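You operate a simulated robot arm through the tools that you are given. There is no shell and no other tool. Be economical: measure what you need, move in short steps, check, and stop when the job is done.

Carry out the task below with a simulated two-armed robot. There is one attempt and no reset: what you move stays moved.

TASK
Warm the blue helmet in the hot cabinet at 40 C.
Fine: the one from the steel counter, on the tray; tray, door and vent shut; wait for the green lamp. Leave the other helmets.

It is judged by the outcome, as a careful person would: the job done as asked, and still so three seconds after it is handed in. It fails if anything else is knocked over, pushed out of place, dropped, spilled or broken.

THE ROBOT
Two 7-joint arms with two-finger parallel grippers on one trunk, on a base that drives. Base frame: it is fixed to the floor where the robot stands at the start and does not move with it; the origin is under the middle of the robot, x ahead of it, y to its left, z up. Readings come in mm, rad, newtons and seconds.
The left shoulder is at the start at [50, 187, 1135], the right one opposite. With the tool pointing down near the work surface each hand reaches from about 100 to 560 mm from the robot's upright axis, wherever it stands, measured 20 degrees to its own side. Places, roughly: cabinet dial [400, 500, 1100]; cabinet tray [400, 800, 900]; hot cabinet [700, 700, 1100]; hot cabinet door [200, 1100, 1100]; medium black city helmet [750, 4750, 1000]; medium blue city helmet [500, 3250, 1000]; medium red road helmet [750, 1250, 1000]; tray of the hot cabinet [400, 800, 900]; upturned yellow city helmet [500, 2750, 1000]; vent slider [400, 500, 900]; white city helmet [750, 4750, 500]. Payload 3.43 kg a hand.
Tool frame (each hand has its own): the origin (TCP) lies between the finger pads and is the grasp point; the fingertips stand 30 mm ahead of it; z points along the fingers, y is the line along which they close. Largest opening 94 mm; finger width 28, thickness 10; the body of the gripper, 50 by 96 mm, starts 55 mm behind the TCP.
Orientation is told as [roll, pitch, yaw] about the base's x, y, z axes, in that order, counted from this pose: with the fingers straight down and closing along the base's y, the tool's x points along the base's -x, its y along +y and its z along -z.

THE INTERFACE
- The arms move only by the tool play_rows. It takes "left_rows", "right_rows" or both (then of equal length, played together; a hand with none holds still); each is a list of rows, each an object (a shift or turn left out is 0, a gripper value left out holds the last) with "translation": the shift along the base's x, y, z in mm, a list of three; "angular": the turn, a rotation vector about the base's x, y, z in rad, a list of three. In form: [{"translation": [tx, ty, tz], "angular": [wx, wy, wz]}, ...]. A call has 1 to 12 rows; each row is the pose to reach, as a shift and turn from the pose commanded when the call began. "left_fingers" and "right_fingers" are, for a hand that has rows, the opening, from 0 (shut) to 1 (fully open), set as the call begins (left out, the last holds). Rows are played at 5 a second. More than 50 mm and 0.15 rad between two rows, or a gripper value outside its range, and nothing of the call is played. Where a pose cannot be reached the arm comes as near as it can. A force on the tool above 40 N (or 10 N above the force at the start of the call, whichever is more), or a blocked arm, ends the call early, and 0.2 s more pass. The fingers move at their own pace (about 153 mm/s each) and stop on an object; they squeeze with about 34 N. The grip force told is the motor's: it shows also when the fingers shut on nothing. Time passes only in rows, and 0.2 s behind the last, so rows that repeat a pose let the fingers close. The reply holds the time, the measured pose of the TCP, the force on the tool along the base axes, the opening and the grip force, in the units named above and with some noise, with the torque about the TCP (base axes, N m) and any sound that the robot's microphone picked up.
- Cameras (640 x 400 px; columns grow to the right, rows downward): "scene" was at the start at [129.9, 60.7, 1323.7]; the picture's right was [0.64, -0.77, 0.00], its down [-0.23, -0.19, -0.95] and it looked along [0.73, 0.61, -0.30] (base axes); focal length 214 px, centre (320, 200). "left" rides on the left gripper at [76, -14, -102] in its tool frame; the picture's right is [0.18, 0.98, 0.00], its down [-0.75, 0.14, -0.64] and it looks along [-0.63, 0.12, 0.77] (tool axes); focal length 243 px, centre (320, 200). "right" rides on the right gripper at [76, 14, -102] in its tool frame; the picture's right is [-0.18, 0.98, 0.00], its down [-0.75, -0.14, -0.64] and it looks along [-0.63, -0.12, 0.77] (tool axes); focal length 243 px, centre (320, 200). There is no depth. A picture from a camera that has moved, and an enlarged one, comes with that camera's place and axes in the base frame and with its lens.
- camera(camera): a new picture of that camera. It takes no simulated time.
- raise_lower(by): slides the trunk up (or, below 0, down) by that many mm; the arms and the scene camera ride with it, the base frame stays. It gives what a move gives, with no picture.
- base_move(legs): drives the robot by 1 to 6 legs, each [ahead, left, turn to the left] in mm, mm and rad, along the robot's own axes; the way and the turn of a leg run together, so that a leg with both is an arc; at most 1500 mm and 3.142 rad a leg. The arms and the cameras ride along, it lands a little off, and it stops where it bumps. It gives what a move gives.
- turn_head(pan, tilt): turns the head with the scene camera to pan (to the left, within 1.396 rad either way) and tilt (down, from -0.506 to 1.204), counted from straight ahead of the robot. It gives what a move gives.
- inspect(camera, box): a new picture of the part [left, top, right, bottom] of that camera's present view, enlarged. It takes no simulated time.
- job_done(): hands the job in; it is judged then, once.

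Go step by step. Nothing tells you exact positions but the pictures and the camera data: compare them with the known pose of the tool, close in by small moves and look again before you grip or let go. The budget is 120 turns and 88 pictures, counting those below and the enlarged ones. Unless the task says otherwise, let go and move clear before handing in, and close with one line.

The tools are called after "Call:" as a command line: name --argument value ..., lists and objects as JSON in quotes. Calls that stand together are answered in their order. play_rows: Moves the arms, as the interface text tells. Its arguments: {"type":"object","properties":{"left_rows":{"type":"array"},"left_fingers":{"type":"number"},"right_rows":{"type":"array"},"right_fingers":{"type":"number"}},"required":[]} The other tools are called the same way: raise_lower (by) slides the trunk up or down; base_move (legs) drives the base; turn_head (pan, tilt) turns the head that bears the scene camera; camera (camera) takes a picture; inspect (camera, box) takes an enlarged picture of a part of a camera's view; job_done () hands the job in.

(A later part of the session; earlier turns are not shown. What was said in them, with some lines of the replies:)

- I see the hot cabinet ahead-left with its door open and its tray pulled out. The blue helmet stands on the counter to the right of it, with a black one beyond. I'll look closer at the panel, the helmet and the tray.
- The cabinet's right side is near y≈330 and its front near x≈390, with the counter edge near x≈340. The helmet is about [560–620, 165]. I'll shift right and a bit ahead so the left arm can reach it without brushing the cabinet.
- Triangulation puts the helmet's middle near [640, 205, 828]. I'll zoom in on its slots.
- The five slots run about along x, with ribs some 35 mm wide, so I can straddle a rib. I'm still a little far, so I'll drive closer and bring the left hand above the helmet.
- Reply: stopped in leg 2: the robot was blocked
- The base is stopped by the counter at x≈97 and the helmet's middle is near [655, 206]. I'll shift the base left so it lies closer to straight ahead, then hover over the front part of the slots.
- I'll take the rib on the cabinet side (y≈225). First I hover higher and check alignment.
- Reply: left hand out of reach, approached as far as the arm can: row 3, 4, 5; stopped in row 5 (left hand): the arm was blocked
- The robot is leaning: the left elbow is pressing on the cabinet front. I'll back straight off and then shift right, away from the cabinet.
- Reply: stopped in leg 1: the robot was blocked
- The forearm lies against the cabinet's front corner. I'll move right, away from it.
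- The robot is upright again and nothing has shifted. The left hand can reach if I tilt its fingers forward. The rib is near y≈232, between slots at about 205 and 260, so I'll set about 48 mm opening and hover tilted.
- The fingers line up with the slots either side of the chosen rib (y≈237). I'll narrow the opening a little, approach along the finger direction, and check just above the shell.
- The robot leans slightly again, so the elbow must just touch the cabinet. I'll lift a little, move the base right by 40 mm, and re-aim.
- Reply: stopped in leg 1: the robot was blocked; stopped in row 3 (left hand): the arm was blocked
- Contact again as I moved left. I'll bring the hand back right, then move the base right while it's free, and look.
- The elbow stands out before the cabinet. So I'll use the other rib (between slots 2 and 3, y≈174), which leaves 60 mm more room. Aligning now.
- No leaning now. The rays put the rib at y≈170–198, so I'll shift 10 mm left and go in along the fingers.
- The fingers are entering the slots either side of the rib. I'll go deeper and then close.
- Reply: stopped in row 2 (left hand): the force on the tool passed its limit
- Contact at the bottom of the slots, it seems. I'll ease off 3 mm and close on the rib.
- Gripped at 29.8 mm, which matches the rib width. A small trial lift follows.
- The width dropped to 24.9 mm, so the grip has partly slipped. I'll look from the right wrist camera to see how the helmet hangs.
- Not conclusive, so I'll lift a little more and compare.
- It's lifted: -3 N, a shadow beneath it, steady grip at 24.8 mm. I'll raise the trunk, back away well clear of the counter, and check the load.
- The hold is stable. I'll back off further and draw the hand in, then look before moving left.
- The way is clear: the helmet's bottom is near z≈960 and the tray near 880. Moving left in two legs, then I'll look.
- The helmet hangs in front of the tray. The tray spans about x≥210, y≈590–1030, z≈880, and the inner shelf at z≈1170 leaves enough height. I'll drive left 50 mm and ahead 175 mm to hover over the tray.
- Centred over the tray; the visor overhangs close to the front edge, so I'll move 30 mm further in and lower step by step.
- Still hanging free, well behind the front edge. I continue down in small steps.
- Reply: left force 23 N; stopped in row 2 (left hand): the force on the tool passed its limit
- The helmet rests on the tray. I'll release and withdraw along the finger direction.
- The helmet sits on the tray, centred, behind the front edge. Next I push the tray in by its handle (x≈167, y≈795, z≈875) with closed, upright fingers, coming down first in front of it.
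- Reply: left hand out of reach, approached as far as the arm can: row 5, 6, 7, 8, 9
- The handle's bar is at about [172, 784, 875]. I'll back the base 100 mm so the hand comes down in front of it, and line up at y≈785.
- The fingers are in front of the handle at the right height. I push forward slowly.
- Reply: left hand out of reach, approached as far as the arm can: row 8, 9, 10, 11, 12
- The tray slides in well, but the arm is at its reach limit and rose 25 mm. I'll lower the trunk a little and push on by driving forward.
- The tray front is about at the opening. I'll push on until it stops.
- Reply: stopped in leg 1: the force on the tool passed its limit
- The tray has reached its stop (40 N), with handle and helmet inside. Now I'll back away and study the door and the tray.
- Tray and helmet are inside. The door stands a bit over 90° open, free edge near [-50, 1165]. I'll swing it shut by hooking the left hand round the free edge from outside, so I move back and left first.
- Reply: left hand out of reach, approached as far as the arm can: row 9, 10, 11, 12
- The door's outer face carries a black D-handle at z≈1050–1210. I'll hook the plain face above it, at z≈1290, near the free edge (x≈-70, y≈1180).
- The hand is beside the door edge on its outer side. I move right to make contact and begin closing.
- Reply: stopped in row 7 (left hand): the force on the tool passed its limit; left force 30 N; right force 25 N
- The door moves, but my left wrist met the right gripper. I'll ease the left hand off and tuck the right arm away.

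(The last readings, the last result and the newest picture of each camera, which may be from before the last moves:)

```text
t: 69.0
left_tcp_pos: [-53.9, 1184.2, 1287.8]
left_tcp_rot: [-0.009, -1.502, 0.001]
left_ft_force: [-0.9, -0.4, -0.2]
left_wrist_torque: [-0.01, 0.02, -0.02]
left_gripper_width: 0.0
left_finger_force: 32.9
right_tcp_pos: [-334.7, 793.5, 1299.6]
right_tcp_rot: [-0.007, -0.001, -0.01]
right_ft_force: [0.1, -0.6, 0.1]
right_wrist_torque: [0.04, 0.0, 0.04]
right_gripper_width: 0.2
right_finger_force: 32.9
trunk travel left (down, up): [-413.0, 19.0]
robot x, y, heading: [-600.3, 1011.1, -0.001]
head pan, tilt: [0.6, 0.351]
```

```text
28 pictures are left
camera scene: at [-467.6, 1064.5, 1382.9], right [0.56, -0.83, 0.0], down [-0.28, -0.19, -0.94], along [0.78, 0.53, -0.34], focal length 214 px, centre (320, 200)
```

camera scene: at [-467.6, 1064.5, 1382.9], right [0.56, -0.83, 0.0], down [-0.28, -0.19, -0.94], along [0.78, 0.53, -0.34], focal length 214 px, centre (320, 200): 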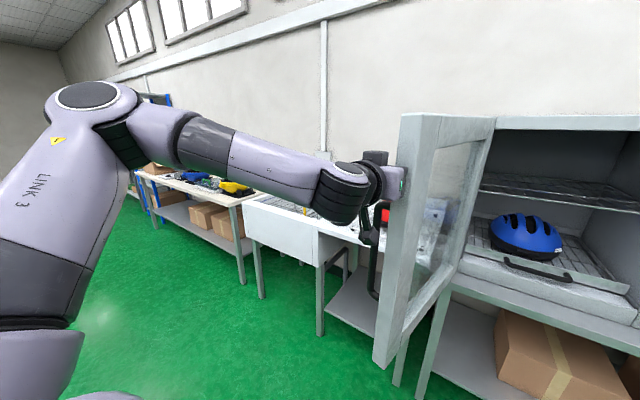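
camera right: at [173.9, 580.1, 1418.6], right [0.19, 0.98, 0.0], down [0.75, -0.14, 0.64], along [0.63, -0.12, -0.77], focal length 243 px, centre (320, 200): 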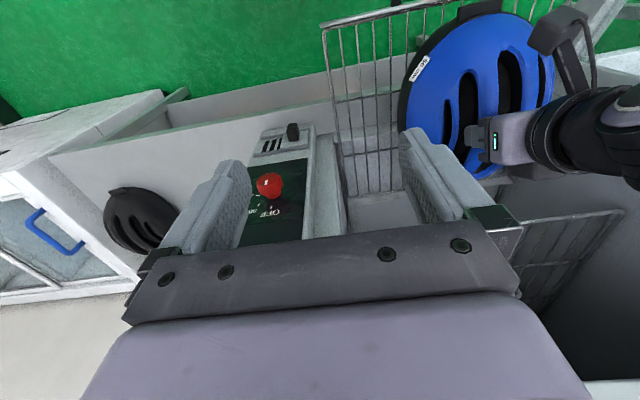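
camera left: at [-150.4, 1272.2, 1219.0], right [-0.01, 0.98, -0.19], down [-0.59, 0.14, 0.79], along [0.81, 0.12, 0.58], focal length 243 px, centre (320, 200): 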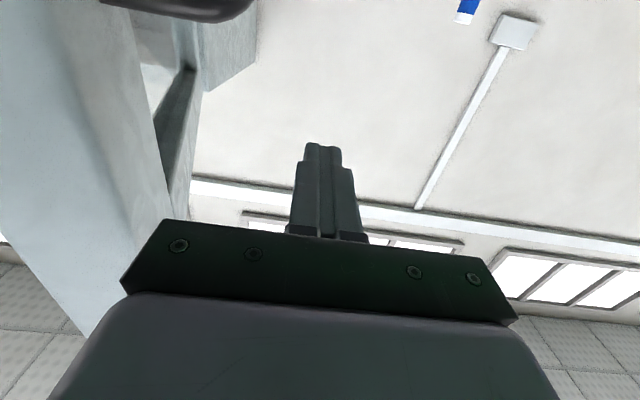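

The view is clear and the door partly swung. I'll drive the base right, with the hand pulling the door along.

Call:
base_move --legs '[[-8, -220, 0]]'

Call:
camera --camera "scene"

```text
t: 70.7
left_tcp_pos: [-61.9, 967.8, 1287.9]
left_tcp_rot: [-0.01, -1.503, 0.003]
left_ft_force: [0.4, -0.2, -0.7]
left_wrist_torque: [0.01, 0.0, 0.05]
left_gripper_width: 0.1
left_finger_force: 33.1
right_tcp_pos: [-341.6, 576.6, 1299.6]
right_tcp_rot: [-0.006, -0.001, -0.007]
right_ft_force: [-0.6, -0.8, -0.1]
right_wrist_torque: [0.06, 0.0, -0.03]
right_gripper_width: 0.0
right_finger_force: 32.7
trunk travel left (down, up): [-413.0, 19.0]
robot x, y, heading: [-608.4, 794.1, -0.001]
head pan, tilt: [0.6, 0.351]
```

```text
27 pictures are left
camera scene: at [-475.3, 846.3, 1382.8], right [0.57, -0.82, 0.0], down [-0.28, -0.19, -0.94], along [0.77, 0.53, -0.34], focal length 214 px, centre (320, 200)
```

scene: 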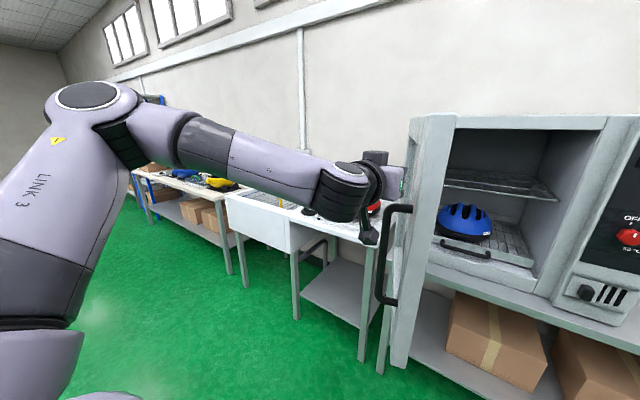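

The door follows nicely. I keep going diagonally, right and forward.

Call:
base_move --legs '[[50, -170, 0]]'

Call:
camera --camera "scene"

```text
t: 72.2
left_tcp_pos: [-12.4, 797.0, 1287.4]
left_tcp_rot: [-0.01, -1.503, 0.005]
left_ft_force: [-0.6, -0.2, -0.8]
left_wrist_torque: [0.02, 0.01, 0.01]
left_gripper_width: 0.1
left_finger_force: 32.9
right_tcp_pos: [-291.6, 404.2, 1299.9]
right_tcp_rot: [-0.008, -0.001, -0.004]
right_ft_force: [-0.2, 0.3, -0.6]
right_wrist_torque: [-0.01, 0.04, 0.0]
right_gripper_width: 0.2
right_finger_force: 32.8
trunk travel left (down, up): [-413.0, 19.0]
robot x, y, heading: [-562.3, 623.5, 0.002]
head pan, tilt: [0.6, 0.351]
```

```text
26 pictures are left
camera scene: at [-425.6, 675.3, 1382.8], right [0.57, -0.82, 0.0], down [-0.28, -0.19, -0.94], along [0.77, 0.53, -0.34], focal length 214 px, centre (320, 200)
```

scene: 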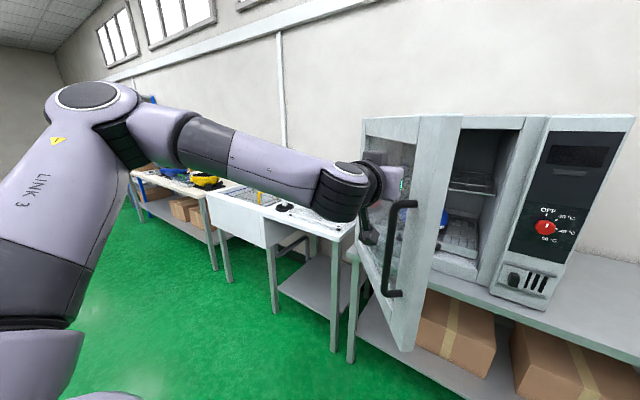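

Halfway closed. Onward, forward and right.

Call:
base_move --legs '[[130, -120, 0]]'

Call:
camera --camera "scene"

```text
t: 73.7
left_tcp_pos: [118.4, 678.6, 1287.5]
left_tcp_rot: [-0.014, -1.503, 0.01]
left_ft_force: [0.5, -1.1, 0.5]
left_wrist_torque: [0.03, 0.04, 0.02]
left_gripper_width: 0.3
left_finger_force: 33.2
right_tcp_pos: [-160.9, 287.4, 1299.4]
right_tcp_rot: [-0.009, -0.001, -0.004]
right_ft_force: [1.0, 0.5, -0.1]
right_wrist_torque: [0.04, 0.04, 0.0]
right_gripper_width: 0.1
right_finger_force: 33.1
trunk travel left (down, up): [-413.0, 19.0]
robot x, y, heading: [-429.8, 500.8, 0.006]
head pan, tilt: [0.6, 0.351]
```

```text
25 pictures are left
camera scene: at [-295.5, 556.4, 1382.8], right [0.57, -0.82, 0.0], down [-0.28, -0.19, -0.94], along [0.77, 0.53, -0.34], focal length 214 px, centre (320, 200)
```

scene: 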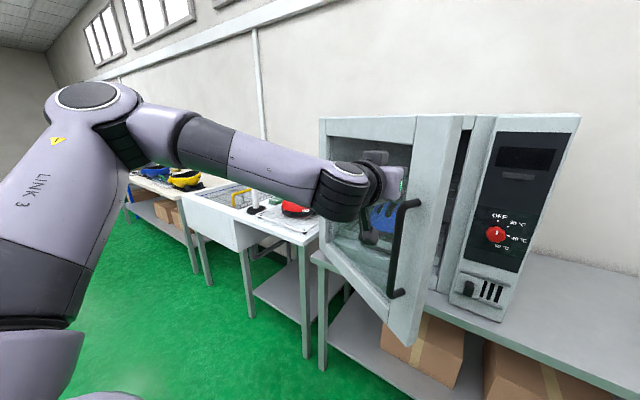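

Call:
base_move --legs '[[150, -65, 0]]'

Call:
camera --camera "scene"

```text
t: 75.2
left_tcp_pos: [267.4, 613.5, 1286.5]
left_tcp_rot: [-0.017, -1.502, 0.014]
left_ft_force: [0.8, -0.3, 0.3]
left_wrist_torque: [0.02, 0.01, -0.01]
left_gripper_width: 0.0
left_finger_force: 32.8
right_tcp_pos: [-11.4, 220.8, 1299.1]
right_tcp_rot: [-0.009, 0.0, -0.006]
right_ft_force: [-0.2, -0.7, 0.5]
right_wrist_torque: [0.02, 0.03, -0.03]
right_gripper_width: 0.0
right_finger_force: 32.5
trunk travel left (down, up): [-413.0, 19.0]
robot x, y, heading: [-281.2, 435.1, -0.0]
head pan, tilt: [0.6, 0.351]
```

```text
24 pictures are left
camera scene: at [-145.1, 491.6, 1382.7], right [0.57, -0.82, 0.0], down [-0.28, -0.19, -0.94], along [0.77, 0.53, -0.34], focal length 214 px, centre (320, 200)
```

scene: 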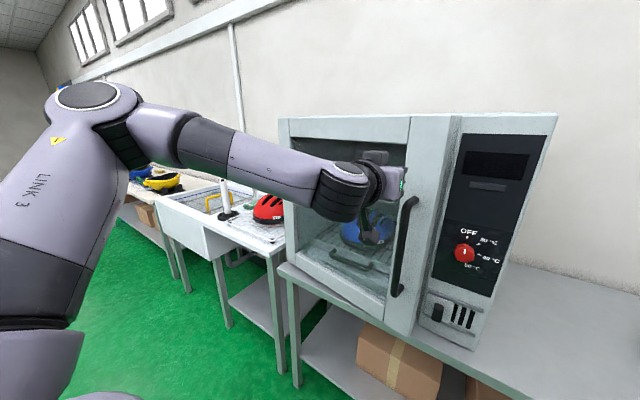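

Nearly shut. I push straight forward until it stops.

Call:
base_move --legs '[[110, 0, 0]]'

Call:
camera --camera "scene"

```text
t: 76.3
left_tcp_pos: [378.2, 613.5, 1286.5]
left_tcp_rot: [-0.021, -1.502, 0.015]
left_ft_force: [0.4, 0.1, 0.4]
left_wrist_torque: [0.0, -0.05, -0.02]
left_gripper_width: 0.0
left_finger_force: 33.1
right_tcp_pos: [97.7, 221.8, 1299.2]
right_tcp_rot: [-0.008, -0.001, -0.006]
right_ft_force: [0.6, 0.4, 0.8]
right_wrist_torque: [0.01, 0.05, 0.02]
right_gripper_width: 0.0
right_finger_force: 32.8
trunk travel left (down, up): [-413.0, 19.0]
robot x, y, heading: [-172.9, 438.9, -0.001]
head pan, tilt: [0.6, 0.351]
```

```text
23 pictures are left
camera scene: at [-35.6, 492.0, 1382.7], right [0.57, -0.82, 0.0], down [-0.28, -0.19, -0.94], along [0.77, 0.53, -0.34], focal length 214 px, centre (320, 200)
```

scene: 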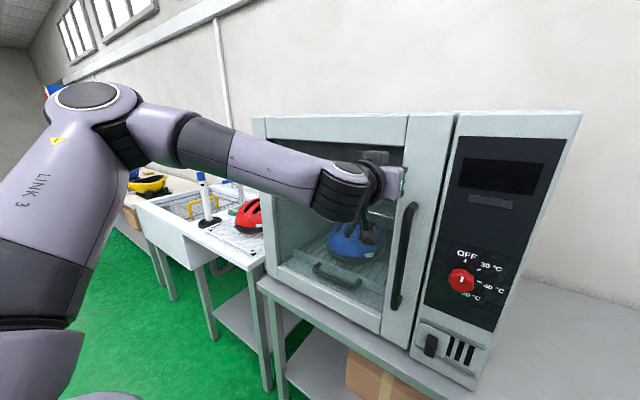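

Call:
base_move --legs '[[60, 0, 0]]'

Call:
inspect --camera "scene" --box '[220, 90, 600, 390]'

```text
t: 77.2
left_tcp_pos: [397.7, 612.7, 1290.9]
left_tcp_rot: [-0.006, -1.506, 0.002]
left_ft_force: [-16.8, 4.1, -1.0]
left_wrist_torque: [-0.16, -0.24, 0.11]
left_gripper_width: 0.2
left_finger_force: 32.3
right_tcp_pos: [127.0, 223.2, 1301.9]
right_tcp_rot: [-0.009, -0.004, -0.004]
right_ft_force: [-0.3, 0.8, -0.1]
right_wrist_torque: [0.01, 0.01, -0.01]
right_gripper_width: 0.0
right_finger_force: 32.6
trunk travel left (down, up): [-413.0, 19.0]
robot x, y, heading: [-141.0, 434.2, 0.002]
head pan, tilt: [0.6, 0.351]
stopped in leg 1: the force on the tool passed its limit (the readings are from after the stop); the commanded pose is now the measured one
```

```text
1.33 times, centred on (410, 240) of scene
camera zoom: at [-9.2, 493.1, 1383.2], right [0.57, -0.82, 0.0], down [-0.28, -0.2, -0.94], along [0.77, 0.53, -0.34], focal length 286 px, centre (200, 147)
```

zoom: 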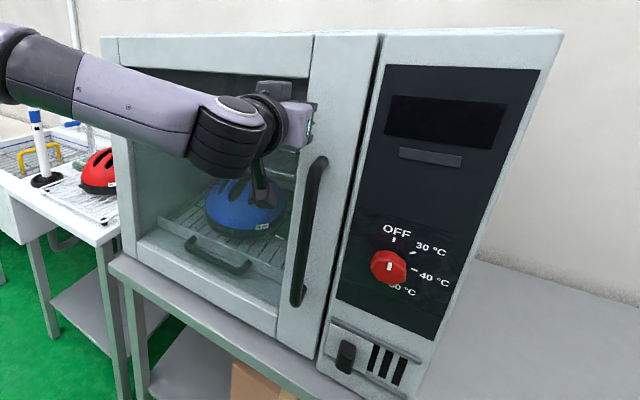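

The door is shut (40 N stop), with the helmet visible inside. The dial points to OFF at the top and 40 °C is a quarter turn clockwise, with the knob near [425, 452, 1072]. I'll back off, shift right, lower the trunk, and look at the knob.

Call:
base_move --legs '[[-130, 0, 0], [0, -162, 0]]'

Call:
raise_lower --by -215

Call:
camera --camera "scene"

Call:
camera --camera "left"

```text
t: 79.5
left_tcp_pos: [272.5, 452.6, 1288.3]
left_tcp_rot: [0.012, -1.504, -0.015]
left_ft_force: [0.5, -0.2, 0.0]
left_wrist_torque: [0.02, -0.03, 0.03]
left_gripper_width: 0.0
left_finger_force: 33.7
right_tcp_pos: [-1.0, 61.4, 1299.9]
right_tcp_rot: [-0.007, -0.001, -0.008]
right_ft_force: [-0.6, -0.8, 0.7]
right_wrist_torque: [0.05, -0.02, 0.02]
right_gripper_width: 0.0
right_finger_force: 33.3
trunk travel left (down, up): [-413.0, 19.0]
robot x, y, heading: [-267.3, 276.7, 0.0]
head pan, tilt: [0.6, 0.351]
```

```text
t: 81.8
left_tcp_pos: [272.9, 452.6, 1072.4]
left_tcp_rot: [0.004, -1.505, -0.003]
left_ft_force: [0.0, -0.2, -0.2]
left_wrist_torque: [0.0, -0.04, 0.02]
left_gripper_width: 0.0
left_finger_force: 32.7
right_tcp_pos: [-1.1, 62.1, 1084.7]
right_tcp_rot: [-0.008, 0.0, -0.007]
right_ft_force: [-0.1, -0.2, -0.3]
right_wrist_torque: [0.02, -0.03, 0.01]
right_gripper_width: 0.0
right_finger_force: 33.5
trunk travel left (down, up): [-198.0, 234.0]
robot x, y, heading: [-267.0, 277.2, 0.001]
head pan, tilt: [0.6, 0.351]
```

```text
21 pictures are left
camera scene: at [-135.7, 331.8, 1167.9], right [0.57, -0.82, 0.0], down [-0.28, -0.19, -0.94], along [0.77, 0.53, -0.34], focal length 214 px, centre (320, 200)
```

scene: 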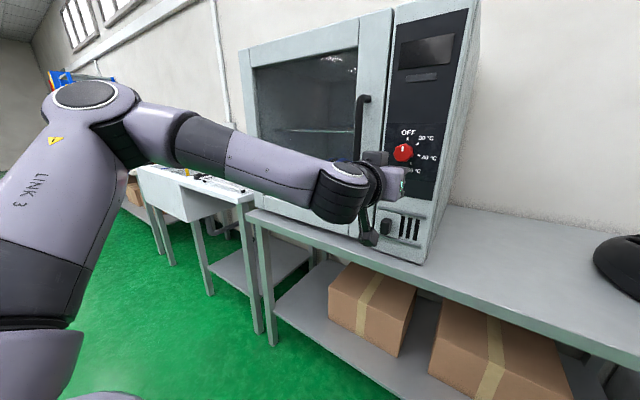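

```text
20 pictures are left
camera left: at [164.1, 438.8, 1002.8], right [-0.01, 0.98, -0.18], down [-0.59, 0.14, 0.79], along [0.81, 0.11, 0.58], focal length 243 px, centre (320, 200)
```

left: 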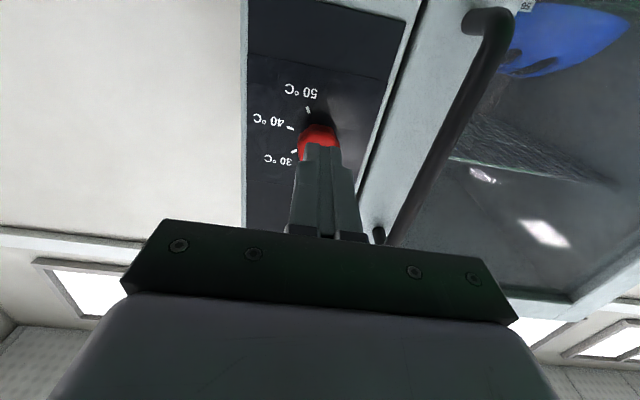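

The knob works out at about [403, 457, 1099]. I'll open the fingers, pre-turn the hand 45° anticlockwise, align, and look again.

Call:
play_rows --left_rows '[{"translation": [10, 1, 6], "angular": [-0.14, 0, 0]}, {"translation": [20, 2, 12], "angular": [-0.28, 0, 0]}, {"translation": [30, 3, 20], "angular": [-0.42, 0, 0]}, {"translation": [40, 4, 26], "angular": [-0.56, 0, 0]}, {"translation": [50, 4, 26], "angular": [-0.7, 0, 0]}, {"translation": [55, 4, 26], "angular": [-0.785, 0, 0]}, {"translation": [55, 4, 26], "angular": [-0.785, 0, 0]}]' --left_fingers 1

Call:
camera --camera "left"

Call:
inspect --camera "scene" --box '[310, 80, 480, 270]'

```text
t: 83.4
left_tcp_pos: [327.0, 455.7, 1098.5]
left_tcp_rot: [-1.508, -0.782, 1.477]
left_ft_force: [0.7, 0.8, -0.5]
left_wrist_torque: [-0.01, 0.02, 0.03]
left_gripper_width: 94.2
left_finger_force: 0.0
right_tcp_pos: [-1.6, 62.4, 1084.4]
right_tcp_rot: [-0.008, 0.0, -0.006]
right_ft_force: [-0.5, -0.1, 0.6]
right_wrist_torque: [-0.03, 0.03, 0.02]
right_gripper_width: 0.0
right_finger_force: 33.3
trunk travel left (down, up): [-198.0, 234.0]
robot x, y, heading: [-273.0, 276.9, 0.004]
head pan, tilt: [0.6, 0.351]
```

```text
19 pictures are left
camera left: at [218.9, 397.6, 1058.8], right [-0.01, 0.56, -0.83], down [-0.59, 0.66, 0.46], along [0.81, 0.49, 0.33], focal length 243 px, centre (320, 200)
```

left: 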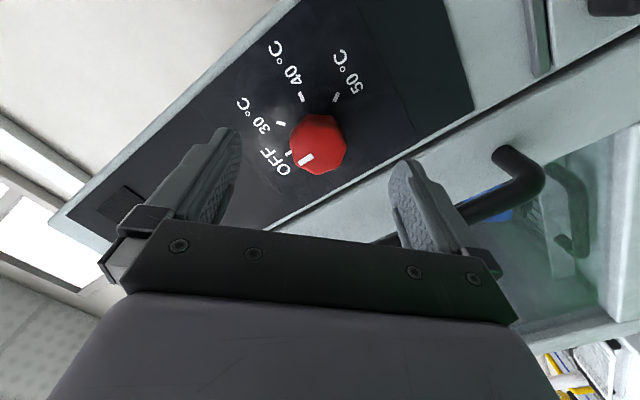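

```text
2.11 times, centred on (395, 175) of scene
camera zoom: at [-135.7, 331.8, 1167.8], right [0.57, -0.82, 0.0], down [-0.28, -0.19, -0.94], along [0.77, 0.53, -0.34], focal length 452 px, centre (162, 253)
```

zoom: 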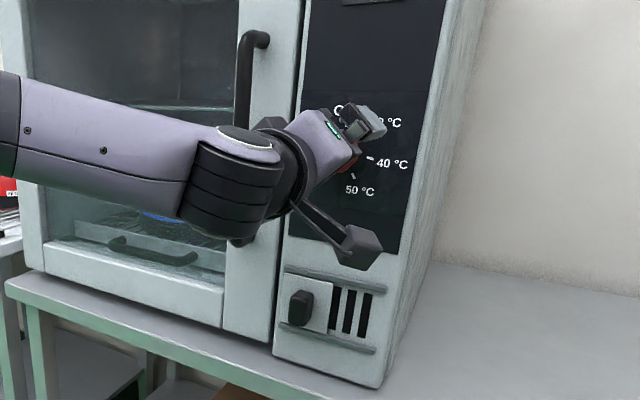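

The knob's centre refines to about [400, 461, 1102], 45 mm across. I'll correct the aim and advance so the pads surround it.

Call:
play_rows --left_rows '[{"translation": [15, 5, 3], "angular": [0, -0.06, 0]}, {"translation": [35, 5, 3], "angular": [0, -0.06, 0]}, {"translation": [50, 5, 3], "angular": [0, -0.06, 0]}, {"translation": [60, 5, 3], "angular": [0, -0.06, 0]}, {"translation": [67, 5, 3], "angular": [0, -0.06, 0]}, {"translation": [67, 5, 3], "angular": [0, -0.06, 0]}]' --left_fingers 1

Call:
camera --camera "left"

```text
t: 84.5
left_tcp_pos: [379.9, 461.8, 1101.6]
left_tcp_rot: [-1.588, -0.787, 1.535]
left_ft_force: [-28.1, 1.9, 0.4]
left_wrist_torque: [0.01, 0.77, 1.36]
left_gripper_width: 94.0
left_finger_force: 0.0
right_tcp_pos: [-3.9, 63.0, 1085.0]
right_tcp_rot: [-0.008, -0.005, -0.003]
right_ft_force: [-0.3, -0.7, -0.8]
right_wrist_torque: [0.0, 0.0, 0.0]
right_gripper_width: 0.0
right_finger_force: 33.0
trunk travel left (down, up): [-198.0, 234.0]
robot x, y, heading: [-272.8, 275.5, 0.01]
head pan, tilt: [0.6, 0.351]
stopped in row 5 (left hand): the force on the tool passed its limit (the readings are from after the stop); the commanded pose is now the measured one
```

```text
17 pictures are left
camera left: at [273.6, 403.2, 1055.9], right [0.04, 0.56, -0.83], down [-0.62, 0.66, 0.42], along [0.79, 0.49, 0.37], focal length 243 px, centre (320, 200)
```

left: 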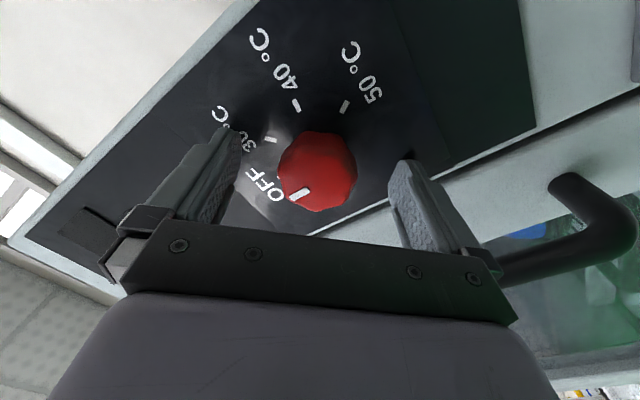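

The fingertips touch the panel at x≈410, so the pads already surround the knob. I back off 4 mm, centre, and close.

Call:
play_rows --left_rows '[{"translation": [-4, -4, -2]}, {"translation": [-4, -4, -2]}]' --left_fingers 1

Call:
play_rows --left_rows '[{"translation": [0, 0, 0]}, {"translation": [0, 0, 0]}, {"translation": [0, 0, 0]}]' --left_fingers 0

```text
t: 85.0
left_tcp_pos: [379.3, 457.4, 1097.3]
left_tcp_rot: [-1.585, -0.785, 1.53]
left_ft_force: [-5.2, 3.3, 3.3]
left_wrist_torque: [0.29, 0.02, 0.36]
left_gripper_width: 93.8
left_finger_force: 0.0
right_tcp_pos: [-1.2, 62.0, 1084.0]
right_tcp_rot: [-0.01, -0.003, -0.005]
right_ft_force: [-0.2, -0.6, 0.3]
right_wrist_torque: [-0.02, -0.01, 0.02]
right_gripper_width: 0.3
right_finger_force: 32.5
trunk travel left (down, up): [-198.0, 234.0]
robot x, y, heading: [-269.5, 276.3, 0.006]
head pan, tilt: [0.6, 0.351]
```

```text
t: 85.8
left_tcp_pos: [379.4, 456.7, 1097.7]
left_tcp_rot: [-1.584, -0.788, 1.523]
left_ft_force: [-0.5, -2.9, 4.1]
left_wrist_torque: [0.01, 0.2, -0.79]
left_gripper_width: 41.0
left_finger_force: 45.3
right_tcp_pos: [-0.6, 61.3, 1084.6]
right_tcp_rot: [-0.006, -0.001, -0.008]
right_ft_force: [-0.2, -0.8, 0.4]
right_wrist_torque: [0.0, -0.01, -0.01]
right_gripper_width: 0.0
right_finger_force: 33.3
trunk travel left (down, up): [-198.0, 234.0]
robot x, y, heading: [-267.8, 280.1, 0.002]
head pan, tilt: [0.6, 0.351]
```

The knob is gripped (41 mm). Now I turn it a quarter turn clockwise.

Call:
play_rows --left_rows '[{"angular": [0.14, 0, 0]}, {"angular": [0.28, 0, 0]}, {"angular": [0.42, 0, 0]}, {"angular": [0.56, 0, 0]}, {"angular": [0.7, 0, 0]}, {"angular": [0.84, 0, 0]}, {"angular": [0.98, 0, 0]}, {"angular": [1.12, 0, 0]}, {"angular": [1.26, 0, 0]}, {"angular": [1.4, 0, 0]}, {"angular": [1.54, 0, 0]}, {"angular": [1.571, 0, 0]}]' --left_fingers 0

Call:
camera --camera "left"

```text
t: 88.5
left_tcp_pos: [379.0, 458.9, 1098.3]
left_tcp_rot: [1.508, -0.782, -1.528]
left_ft_force: [-0.5, 6.2, 11.5]
left_wrist_torque: [-0.07, -0.3, -0.79]
left_gripper_width: 41.0
left_finger_force: 45.3
right_tcp_pos: [-1.7, 62.9, 1086.0]
right_tcp_rot: [-0.009, -0.002, -0.004]
right_ft_force: [-0.3, 0.4, 0.4]
right_wrist_torque: [0.01, -0.02, 0.0]
right_gripper_width: 0.0
right_finger_force: 32.7
trunk travel left (down, up): [-198.0, 234.0]
robot x, y, heading: [-269.8, 276.1, 0.007]
head pan, tilt: [0.6, 0.351]
```

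```text
16 pictures are left
camera left: at [273.0, 503.7, 1038.4], right [0.03, 0.82, 0.57], down [-0.61, -0.43, 0.66], along [0.79, -0.37, 0.49], focal length 243 px, centre (320, 200)
```

left: 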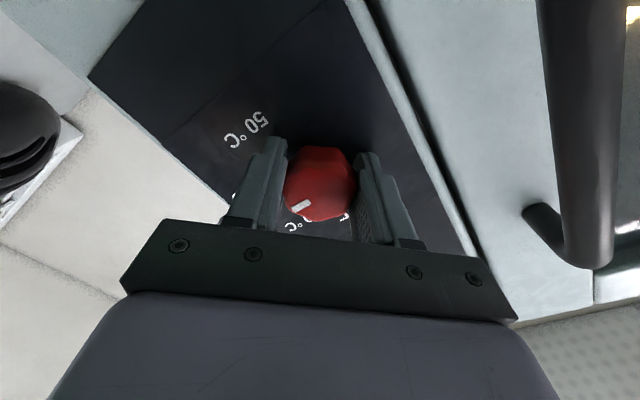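

The mark kept its place relative to the hand, so the knob turned with it. I'll release, back out, and check the dial.

Call:
play_rows --left_rows '[{"translation": [0, 0, 0]}, {"translation": [0, 0, 0]}, {"translation": [0, 0, 0]}, {"translation": [-30, 0, 0]}, {"translation": [-70, 0, 0]}, {"translation": [-110, 0, 0]}, {"translation": [-110, 0, 0], "angular": [-0.14, 0, 0]}, {"translation": [-110, 0, 0], "angular": [-0.28, 0, 0]}, {"translation": [-110, 0, 0], "angular": [-0.42, 0, 0]}, {"translation": [-110, 0, 0], "angular": [-0.56, 0, 0]}, {"translation": [-110, 0, 0], "angular": [-0.7, 0, 0]}, {"translation": [-110, 0, 0], "angular": [-0.785, 0, 0]}]' --left_fingers 1

Call:
inspect --camera "scene" --box '[310, 0, 490, 270]'

```text
t: 91.0
left_tcp_pos: [270.2, 457.8, 1096.4]
left_tcp_rot: [-0.08, -1.54, 0.038]
left_ft_force: [-0.1, 0.9, -0.3]
left_wrist_torque: [-0.01, 0.01, 0.03]
left_gripper_width: 94.1
left_finger_force: 0.0
right_tcp_pos: [-0.0, 61.4, 1084.6]
right_tcp_rot: [-0.008, 0.001, -0.006]
right_ft_force: [-1.2, 0.3, -0.7]
right_wrist_torque: [0.01, -0.03, 0.0]
right_gripper_width: 0.0
right_finger_force: 33.2
trunk travel left (down, up): [-198.0, 234.0]
robot x, y, heading: [-270.7, 275.9, 0.003]
head pan, tilt: [0.6, 0.351]
```

```text
1.48 times, centred on (400, 135) of scene
camera zoom: at [-136.3, 332.0, 1167.8], right [0.57, -0.82, 0.0], down [-0.28, -0.2, -0.94], along [0.77, 0.53, -0.34], focal length 318 px, centre (202, 296)
```

zoom: 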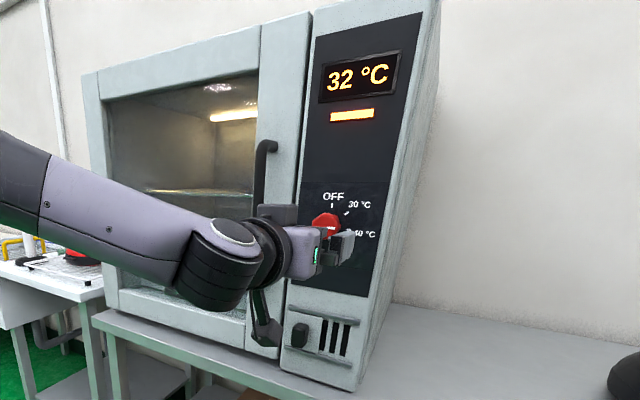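

The oven is heating: display 32 °C, amber lamp, dial at 40. Next is the vent, whose knob is near [390, 481, 900] and must go right over the slots. I lower and place closed fingers on its left side.

Call:
raise_lower --by -194

Call:
play_rows --left_rows '[{"translation": [0, 30, 0]}, {"translation": [0, 62, 0]}, {"translation": [20, 62, 0]}, {"translation": [40, 62, 0]}, {"translation": [40, 62, 0]}]' --left_fingers 0

Call:
camera --camera "left"

Call:
inspect --camera "scene" --box '[300, 0, 480, 200]'

```text
t: 93.2
left_tcp_pos: [269.3, 457.1, 901.8]
left_tcp_rot: [0.011, -1.542, -0.055]
left_ft_force: [-0.5, -0.4, 0.2]
left_wrist_torque: [-0.02, -0.01, 0.04]
left_gripper_width: 93.6
left_finger_force: 0.0
right_tcp_pos: [-1.4, 62.3, 890.9]
right_tcp_rot: [-0.007, -0.001, -0.005]
right_ft_force: [0.2, -0.2, 0.0]
right_wrist_torque: [0.02, 0.01, 0.02]
right_gripper_width: 0.0
right_finger_force: 33.1
trunk travel left (down, up): [-4.0, 428.0]
robot x, y, heading: [-272.4, 278.7, 0.006]
head pan, tilt: [0.6, 0.351]
```

```text
t: 94.4
left_tcp_pos: [311.2, 519.8, 901.6]
left_tcp_rot: [0.008, -1.54, -0.051]
left_ft_force: [-0.4, -0.1, 0.2]
left_wrist_torque: [-0.03, 0.02, -0.04]
left_gripper_width: 0.2
left_finger_force: 32.8
right_tcp_pos: [-0.8, 61.9, 890.1]
right_tcp_rot: [-0.009, 0.0, -0.005]
right_ft_force: [0.0, -0.6, -0.5]
right_wrist_torque: [0.0, -0.01, -0.01]
right_gripper_width: 0.2
right_finger_force: 33.2
trunk travel left (down, up): [-4.0, 428.0]
robot x, y, heading: [-270.7, 273.9, 0.007]
head pan, tilt: [0.6, 0.351]
```

```text
14 pictures are left
camera left: at [203.9, 509.9, 828.2], right [0.04, 0.98, -0.18], down [-0.61, 0.17, 0.77], along [0.79, 0.09, 0.61], focal length 243 px, centre (320, 200)
```

left: 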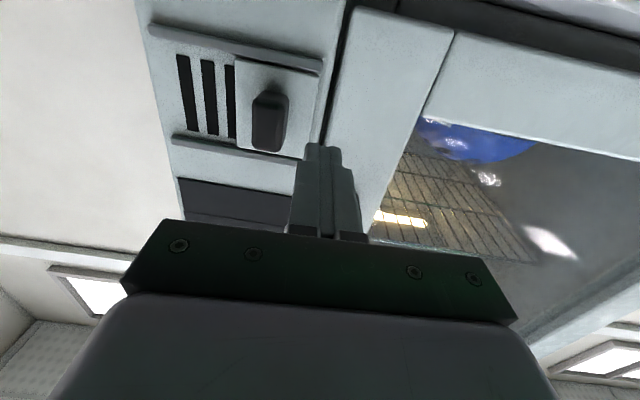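

```text
2.00 times, centred on (390, 100) of scene
camera zoom: at [-136.3, 332.0, 973.8], right [0.57, -0.82, 0.0], down [-0.28, -0.2, -0.94], along [0.77, 0.53, -0.34], focal length 429 px, centre (180, 400)
```

zoom: 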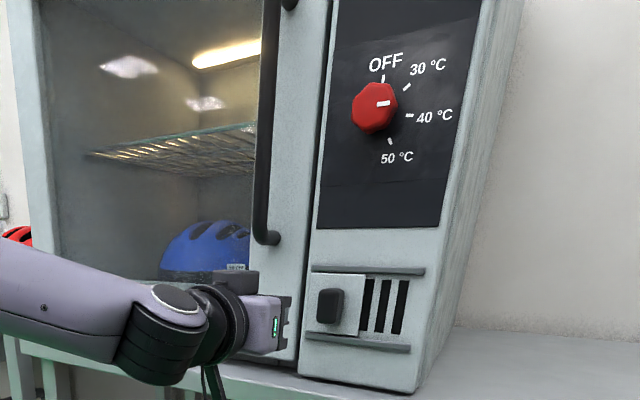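

The dial reads 40 °C and the slider is clear to see. I advance beside the knob, then slide it right until it stops.

Call:
play_rows --left_rows '[{"translation": [25, 0, 0]}, {"translation": [45, 0, 0]}, {"translation": [57, 0, 0]}, {"translation": [57, -10, 0]}, {"translation": [57, -20, 0]}, {"translation": [57, -30, 0]}, {"translation": [57, -40, 0]}, {"translation": [57, -50, 0]}, {"translation": [57, -60, 0]}, {"translation": [57, -68, 0]}, {"translation": [57, -76, 0]}, {"translation": [57, -84, 0]}]' --left_fingers 0

Call:
inspect --camera "scene" --box '[300, 0, 480, 200]'

Call:
camera --camera "left"

```text
t: 97.0
left_tcp_pos: [367.6, 443.1, 902.4]
left_tcp_rot: [-0.13, -1.541, 0.106]
left_ft_force: [-11.5, 22.4, -1.5]
left_wrist_torque: [0.09, 0.07, 0.54]
left_gripper_width: 0.2
left_finger_force: 32.6
right_tcp_pos: [-0.4, 64.6, 892.0]
right_tcp_rot: [-0.012, -0.001, -0.004]
right_ft_force: [0.0, 0.2, 0.2]
right_wrist_torque: [0.02, 0.02, -0.02]
right_gripper_width: 0.1
right_finger_force: 32.9
trunk travel left (down, up): [-4.0, 428.0]
robot x, y, heading: [-272.0, 279.8, 0.007]
head pan, tilt: [0.6, 0.351]
```

```text
2.00 times, centred on (390, 100) of scene
camera zoom: at [-137.3, 334.1, 973.8], right [0.57, -0.82, 0.0], down [-0.28, -0.2, -0.94], along [0.77, 0.53, -0.34], focal length 429 px, centre (180, 400)
```

zoom: 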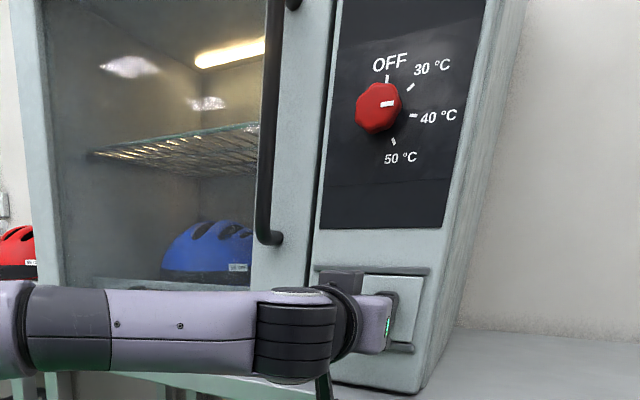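

```text
11 pictures are left
camera left: at [261.3, 431.8, 828.2], right [0.02, 0.98, -0.19], down [-0.62, 0.16, 0.77], along [0.79, 0.1, 0.61], focal length 243 px, centre (320, 200)
```

left: 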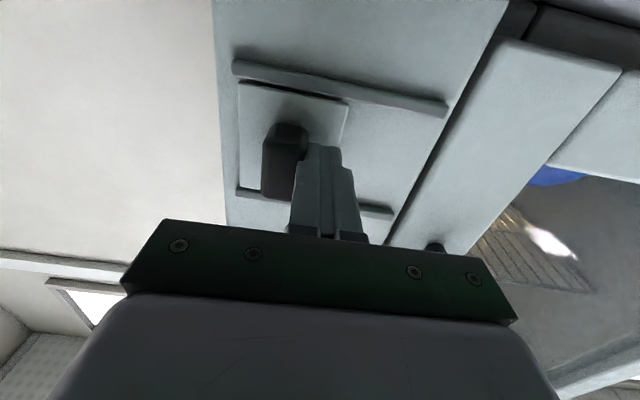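

The plate covers the slots at the end of its rail, so the vent is shut. I'll move the hand clear and look at the whole front and the lamp.

Call:
play_rows --left_rows '[{"translation": [0, 10, 0]}, {"translation": [-20, 15, 0]}, {"translation": [-60, 15, 0]}, {"translation": [-100, 15, 0]}, {"translation": [-100, 15, 0]}]'

Call:
base_move --legs '[[-200, 0, 0]]'

Call:
raise_lower --by 250

Call:
turn_head --pan 0.35 --tilt 0.2

Call:
camera --camera "scene"

```text
t: 98.2
left_tcp_pos: [267.5, 449.8, 902.6]
left_tcp_rot: [0.014, -1.543, -0.055]
left_ft_force: [-0.1, 0.6, 0.1]
left_wrist_torque: [0.01, -0.01, 0.0]
left_gripper_width: 0.0
left_finger_force: 33.1
right_tcp_pos: [-1.2, 62.5, 890.8]
right_tcp_rot: [-0.009, -0.001, -0.005]
right_ft_force: [0.1, 0.2, -0.8]
right_wrist_torque: [0.0, -0.03, -0.04]
right_gripper_width: 0.0
right_finger_force: 33.1
trunk travel left (down, up): [-4.0, 428.0]
robot x, y, heading: [-269.5, 278.0, 0.003]
head pan, tilt: [0.6, 0.351]
```

```text
t: 99.8
left_tcp_pos: [68.2, 449.0, 901.4]
left_tcp_rot: [0.011, -1.54, -0.053]
left_ft_force: [-0.4, -0.4, 0.4]
left_wrist_torque: [-0.03, 0.04, -0.04]
left_gripper_width: 0.0
left_finger_force: 33.2
right_tcp_pos: [-199.7, 61.7, 890.5]
right_tcp_rot: [-0.008, 0.0, -0.006]
right_ft_force: [0.1, -0.1, -0.9]
right_wrist_torque: [0.0, -0.03, 0.01]
right_gripper_width: 0.0
right_finger_force: 33.3
trunk travel left (down, up): [-4.0, 428.0]
robot x, y, heading: [-468.6, 278.3, 0.004]
head pan, tilt: [0.6, 0.351]
```

```text
t: 102.3
left_tcp_pos: [68.3, 448.8, 1152.1]
left_tcp_rot: [0.008, -1.541, -0.051]
left_ft_force: [-0.3, 0.3, -0.4]
left_wrist_torque: [-0.02, 0.01, 0.0]
left_gripper_width: 0.3
left_finger_force: 32.7
right_tcp_pos: [-200.6, 61.8, 1141.4]
right_tcp_rot: [-0.009, -0.001, -0.008]
right_ft_force: [1.0, -1.3, -0.2]
right_wrist_torque: [0.0, -0.03, -0.01]
right_gripper_width: 0.0
right_finger_force: 33.3
trunk travel left (down, up): [-254.0, 178.0]
robot x, y, heading: [-469.6, 276.2, 0.002]
head pan, tilt: [0.6, 0.351]
```

```text
t: 103.1
left_tcp_pos: [69.0, 449.1, 1151.7]
left_tcp_rot: [0.014, -1.541, -0.056]
left_ft_force: [0.2, 0.2, 0.3]
left_wrist_torque: [-0.01, -0.01, 0.01]
left_gripper_width: 0.1
left_finger_force: 33.0
right_tcp_pos: [-200.5, 61.6, 1140.8]
right_tcp_rot: [-0.008, 0.0, -0.008]
right_ft_force: [-0.2, -0.2, -0.1]
right_wrist_torque: [-0.01, -0.02, 0.01]
right_gripper_width: 0.3
right_finger_force: 33.1
trunk travel left (down, up): [-254.0, 178.0]
robot x, y, heading: [-467.9, 275.9, 0.007]
head pan, tilt: [0.351, 0.201]
```

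```text
10 pictures are left
camera scene: at [-324.7, 310.6, 1237.8], right [0.35, -0.94, 0.0], down [-0.19, -0.07, -0.98], along [0.92, 0.34, -0.2], focal length 214 px, centre (320, 200)
```

scene: 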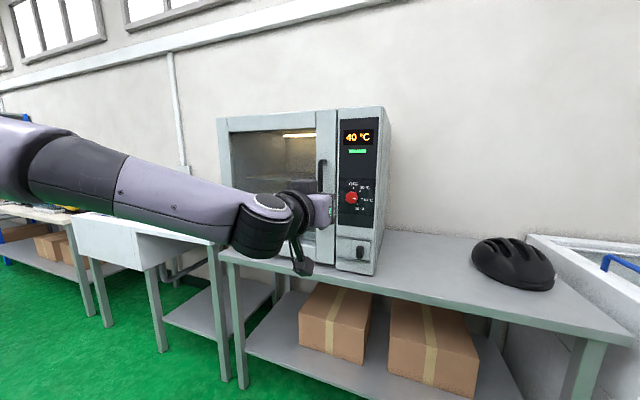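

The display reads 40 °C and the lamp looks green. I'll enlarge to confirm the lamp, door, vent and helmet.

Call:
inspect --camera "scene" --box '[290, 90, 410, 290]'

Call:
play_rows --left_rows '[{"translation": [-10, 0, 50]}, {"translation": [-20, 0, 100]}, {"translation": [-30, 0, 150]}, {"translation": [-40, 0, 190]}, {"translation": [-40, 0, 190]}]'

Call:
inspect --camera "scene" --box '[200, 90, 410, 290]'

```text
2.00 times, centred on (350, 190) of scene
camera zoom: at [-324.7, 310.6, 1237.8], right [0.35, -0.94, 0.0], down [-0.19, -0.07, -0.98], along [0.92, 0.34, -0.2], focal length 429 px, centre (260, 220)
```

zoom: 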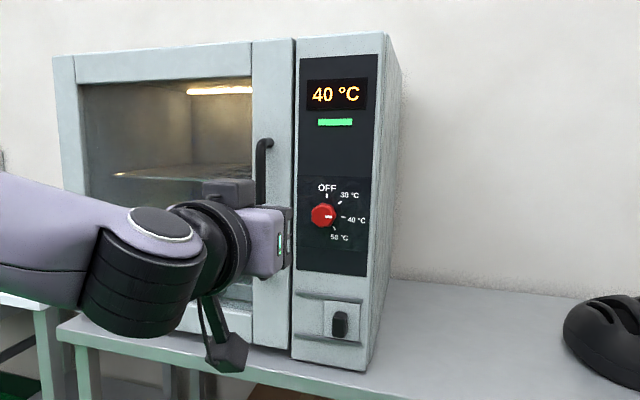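

```text
refused: row 1 steps farther than a row can; nothing moved
```

```text
2.00 times, centred on (305, 190) of scene
camera zoom: at [-324.7, 310.6, 1237.8], right [0.35, -0.94, 0.0], down [-0.19, -0.07, -0.98], along [0.92, 0.34, -0.2], focal length 429 px, centre (350, 220)
```

zoom: 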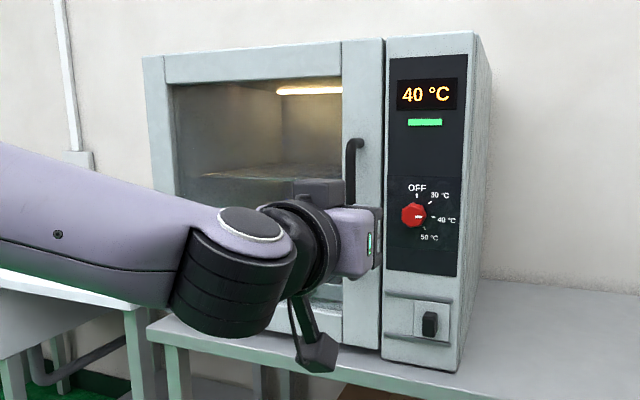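

The lamp is green at 40 °C, the door is flush, the vent plate covers its slots, and the arm is clear. I'm handing in.

Call:
job_done

```text
The job is handed in.
```

The blue helmet from the steel counter is on the tray in the hot cabinet, with the tray, door and vent shut. The dial is at 40 °C, the display reads 40 °C and the green lamp is lit. My forearm leaned on the cabinet's front corner a few times while I was reaching for the helmet. I saw no shift in the cabinet afterwards, and I did not touch the other helmets.
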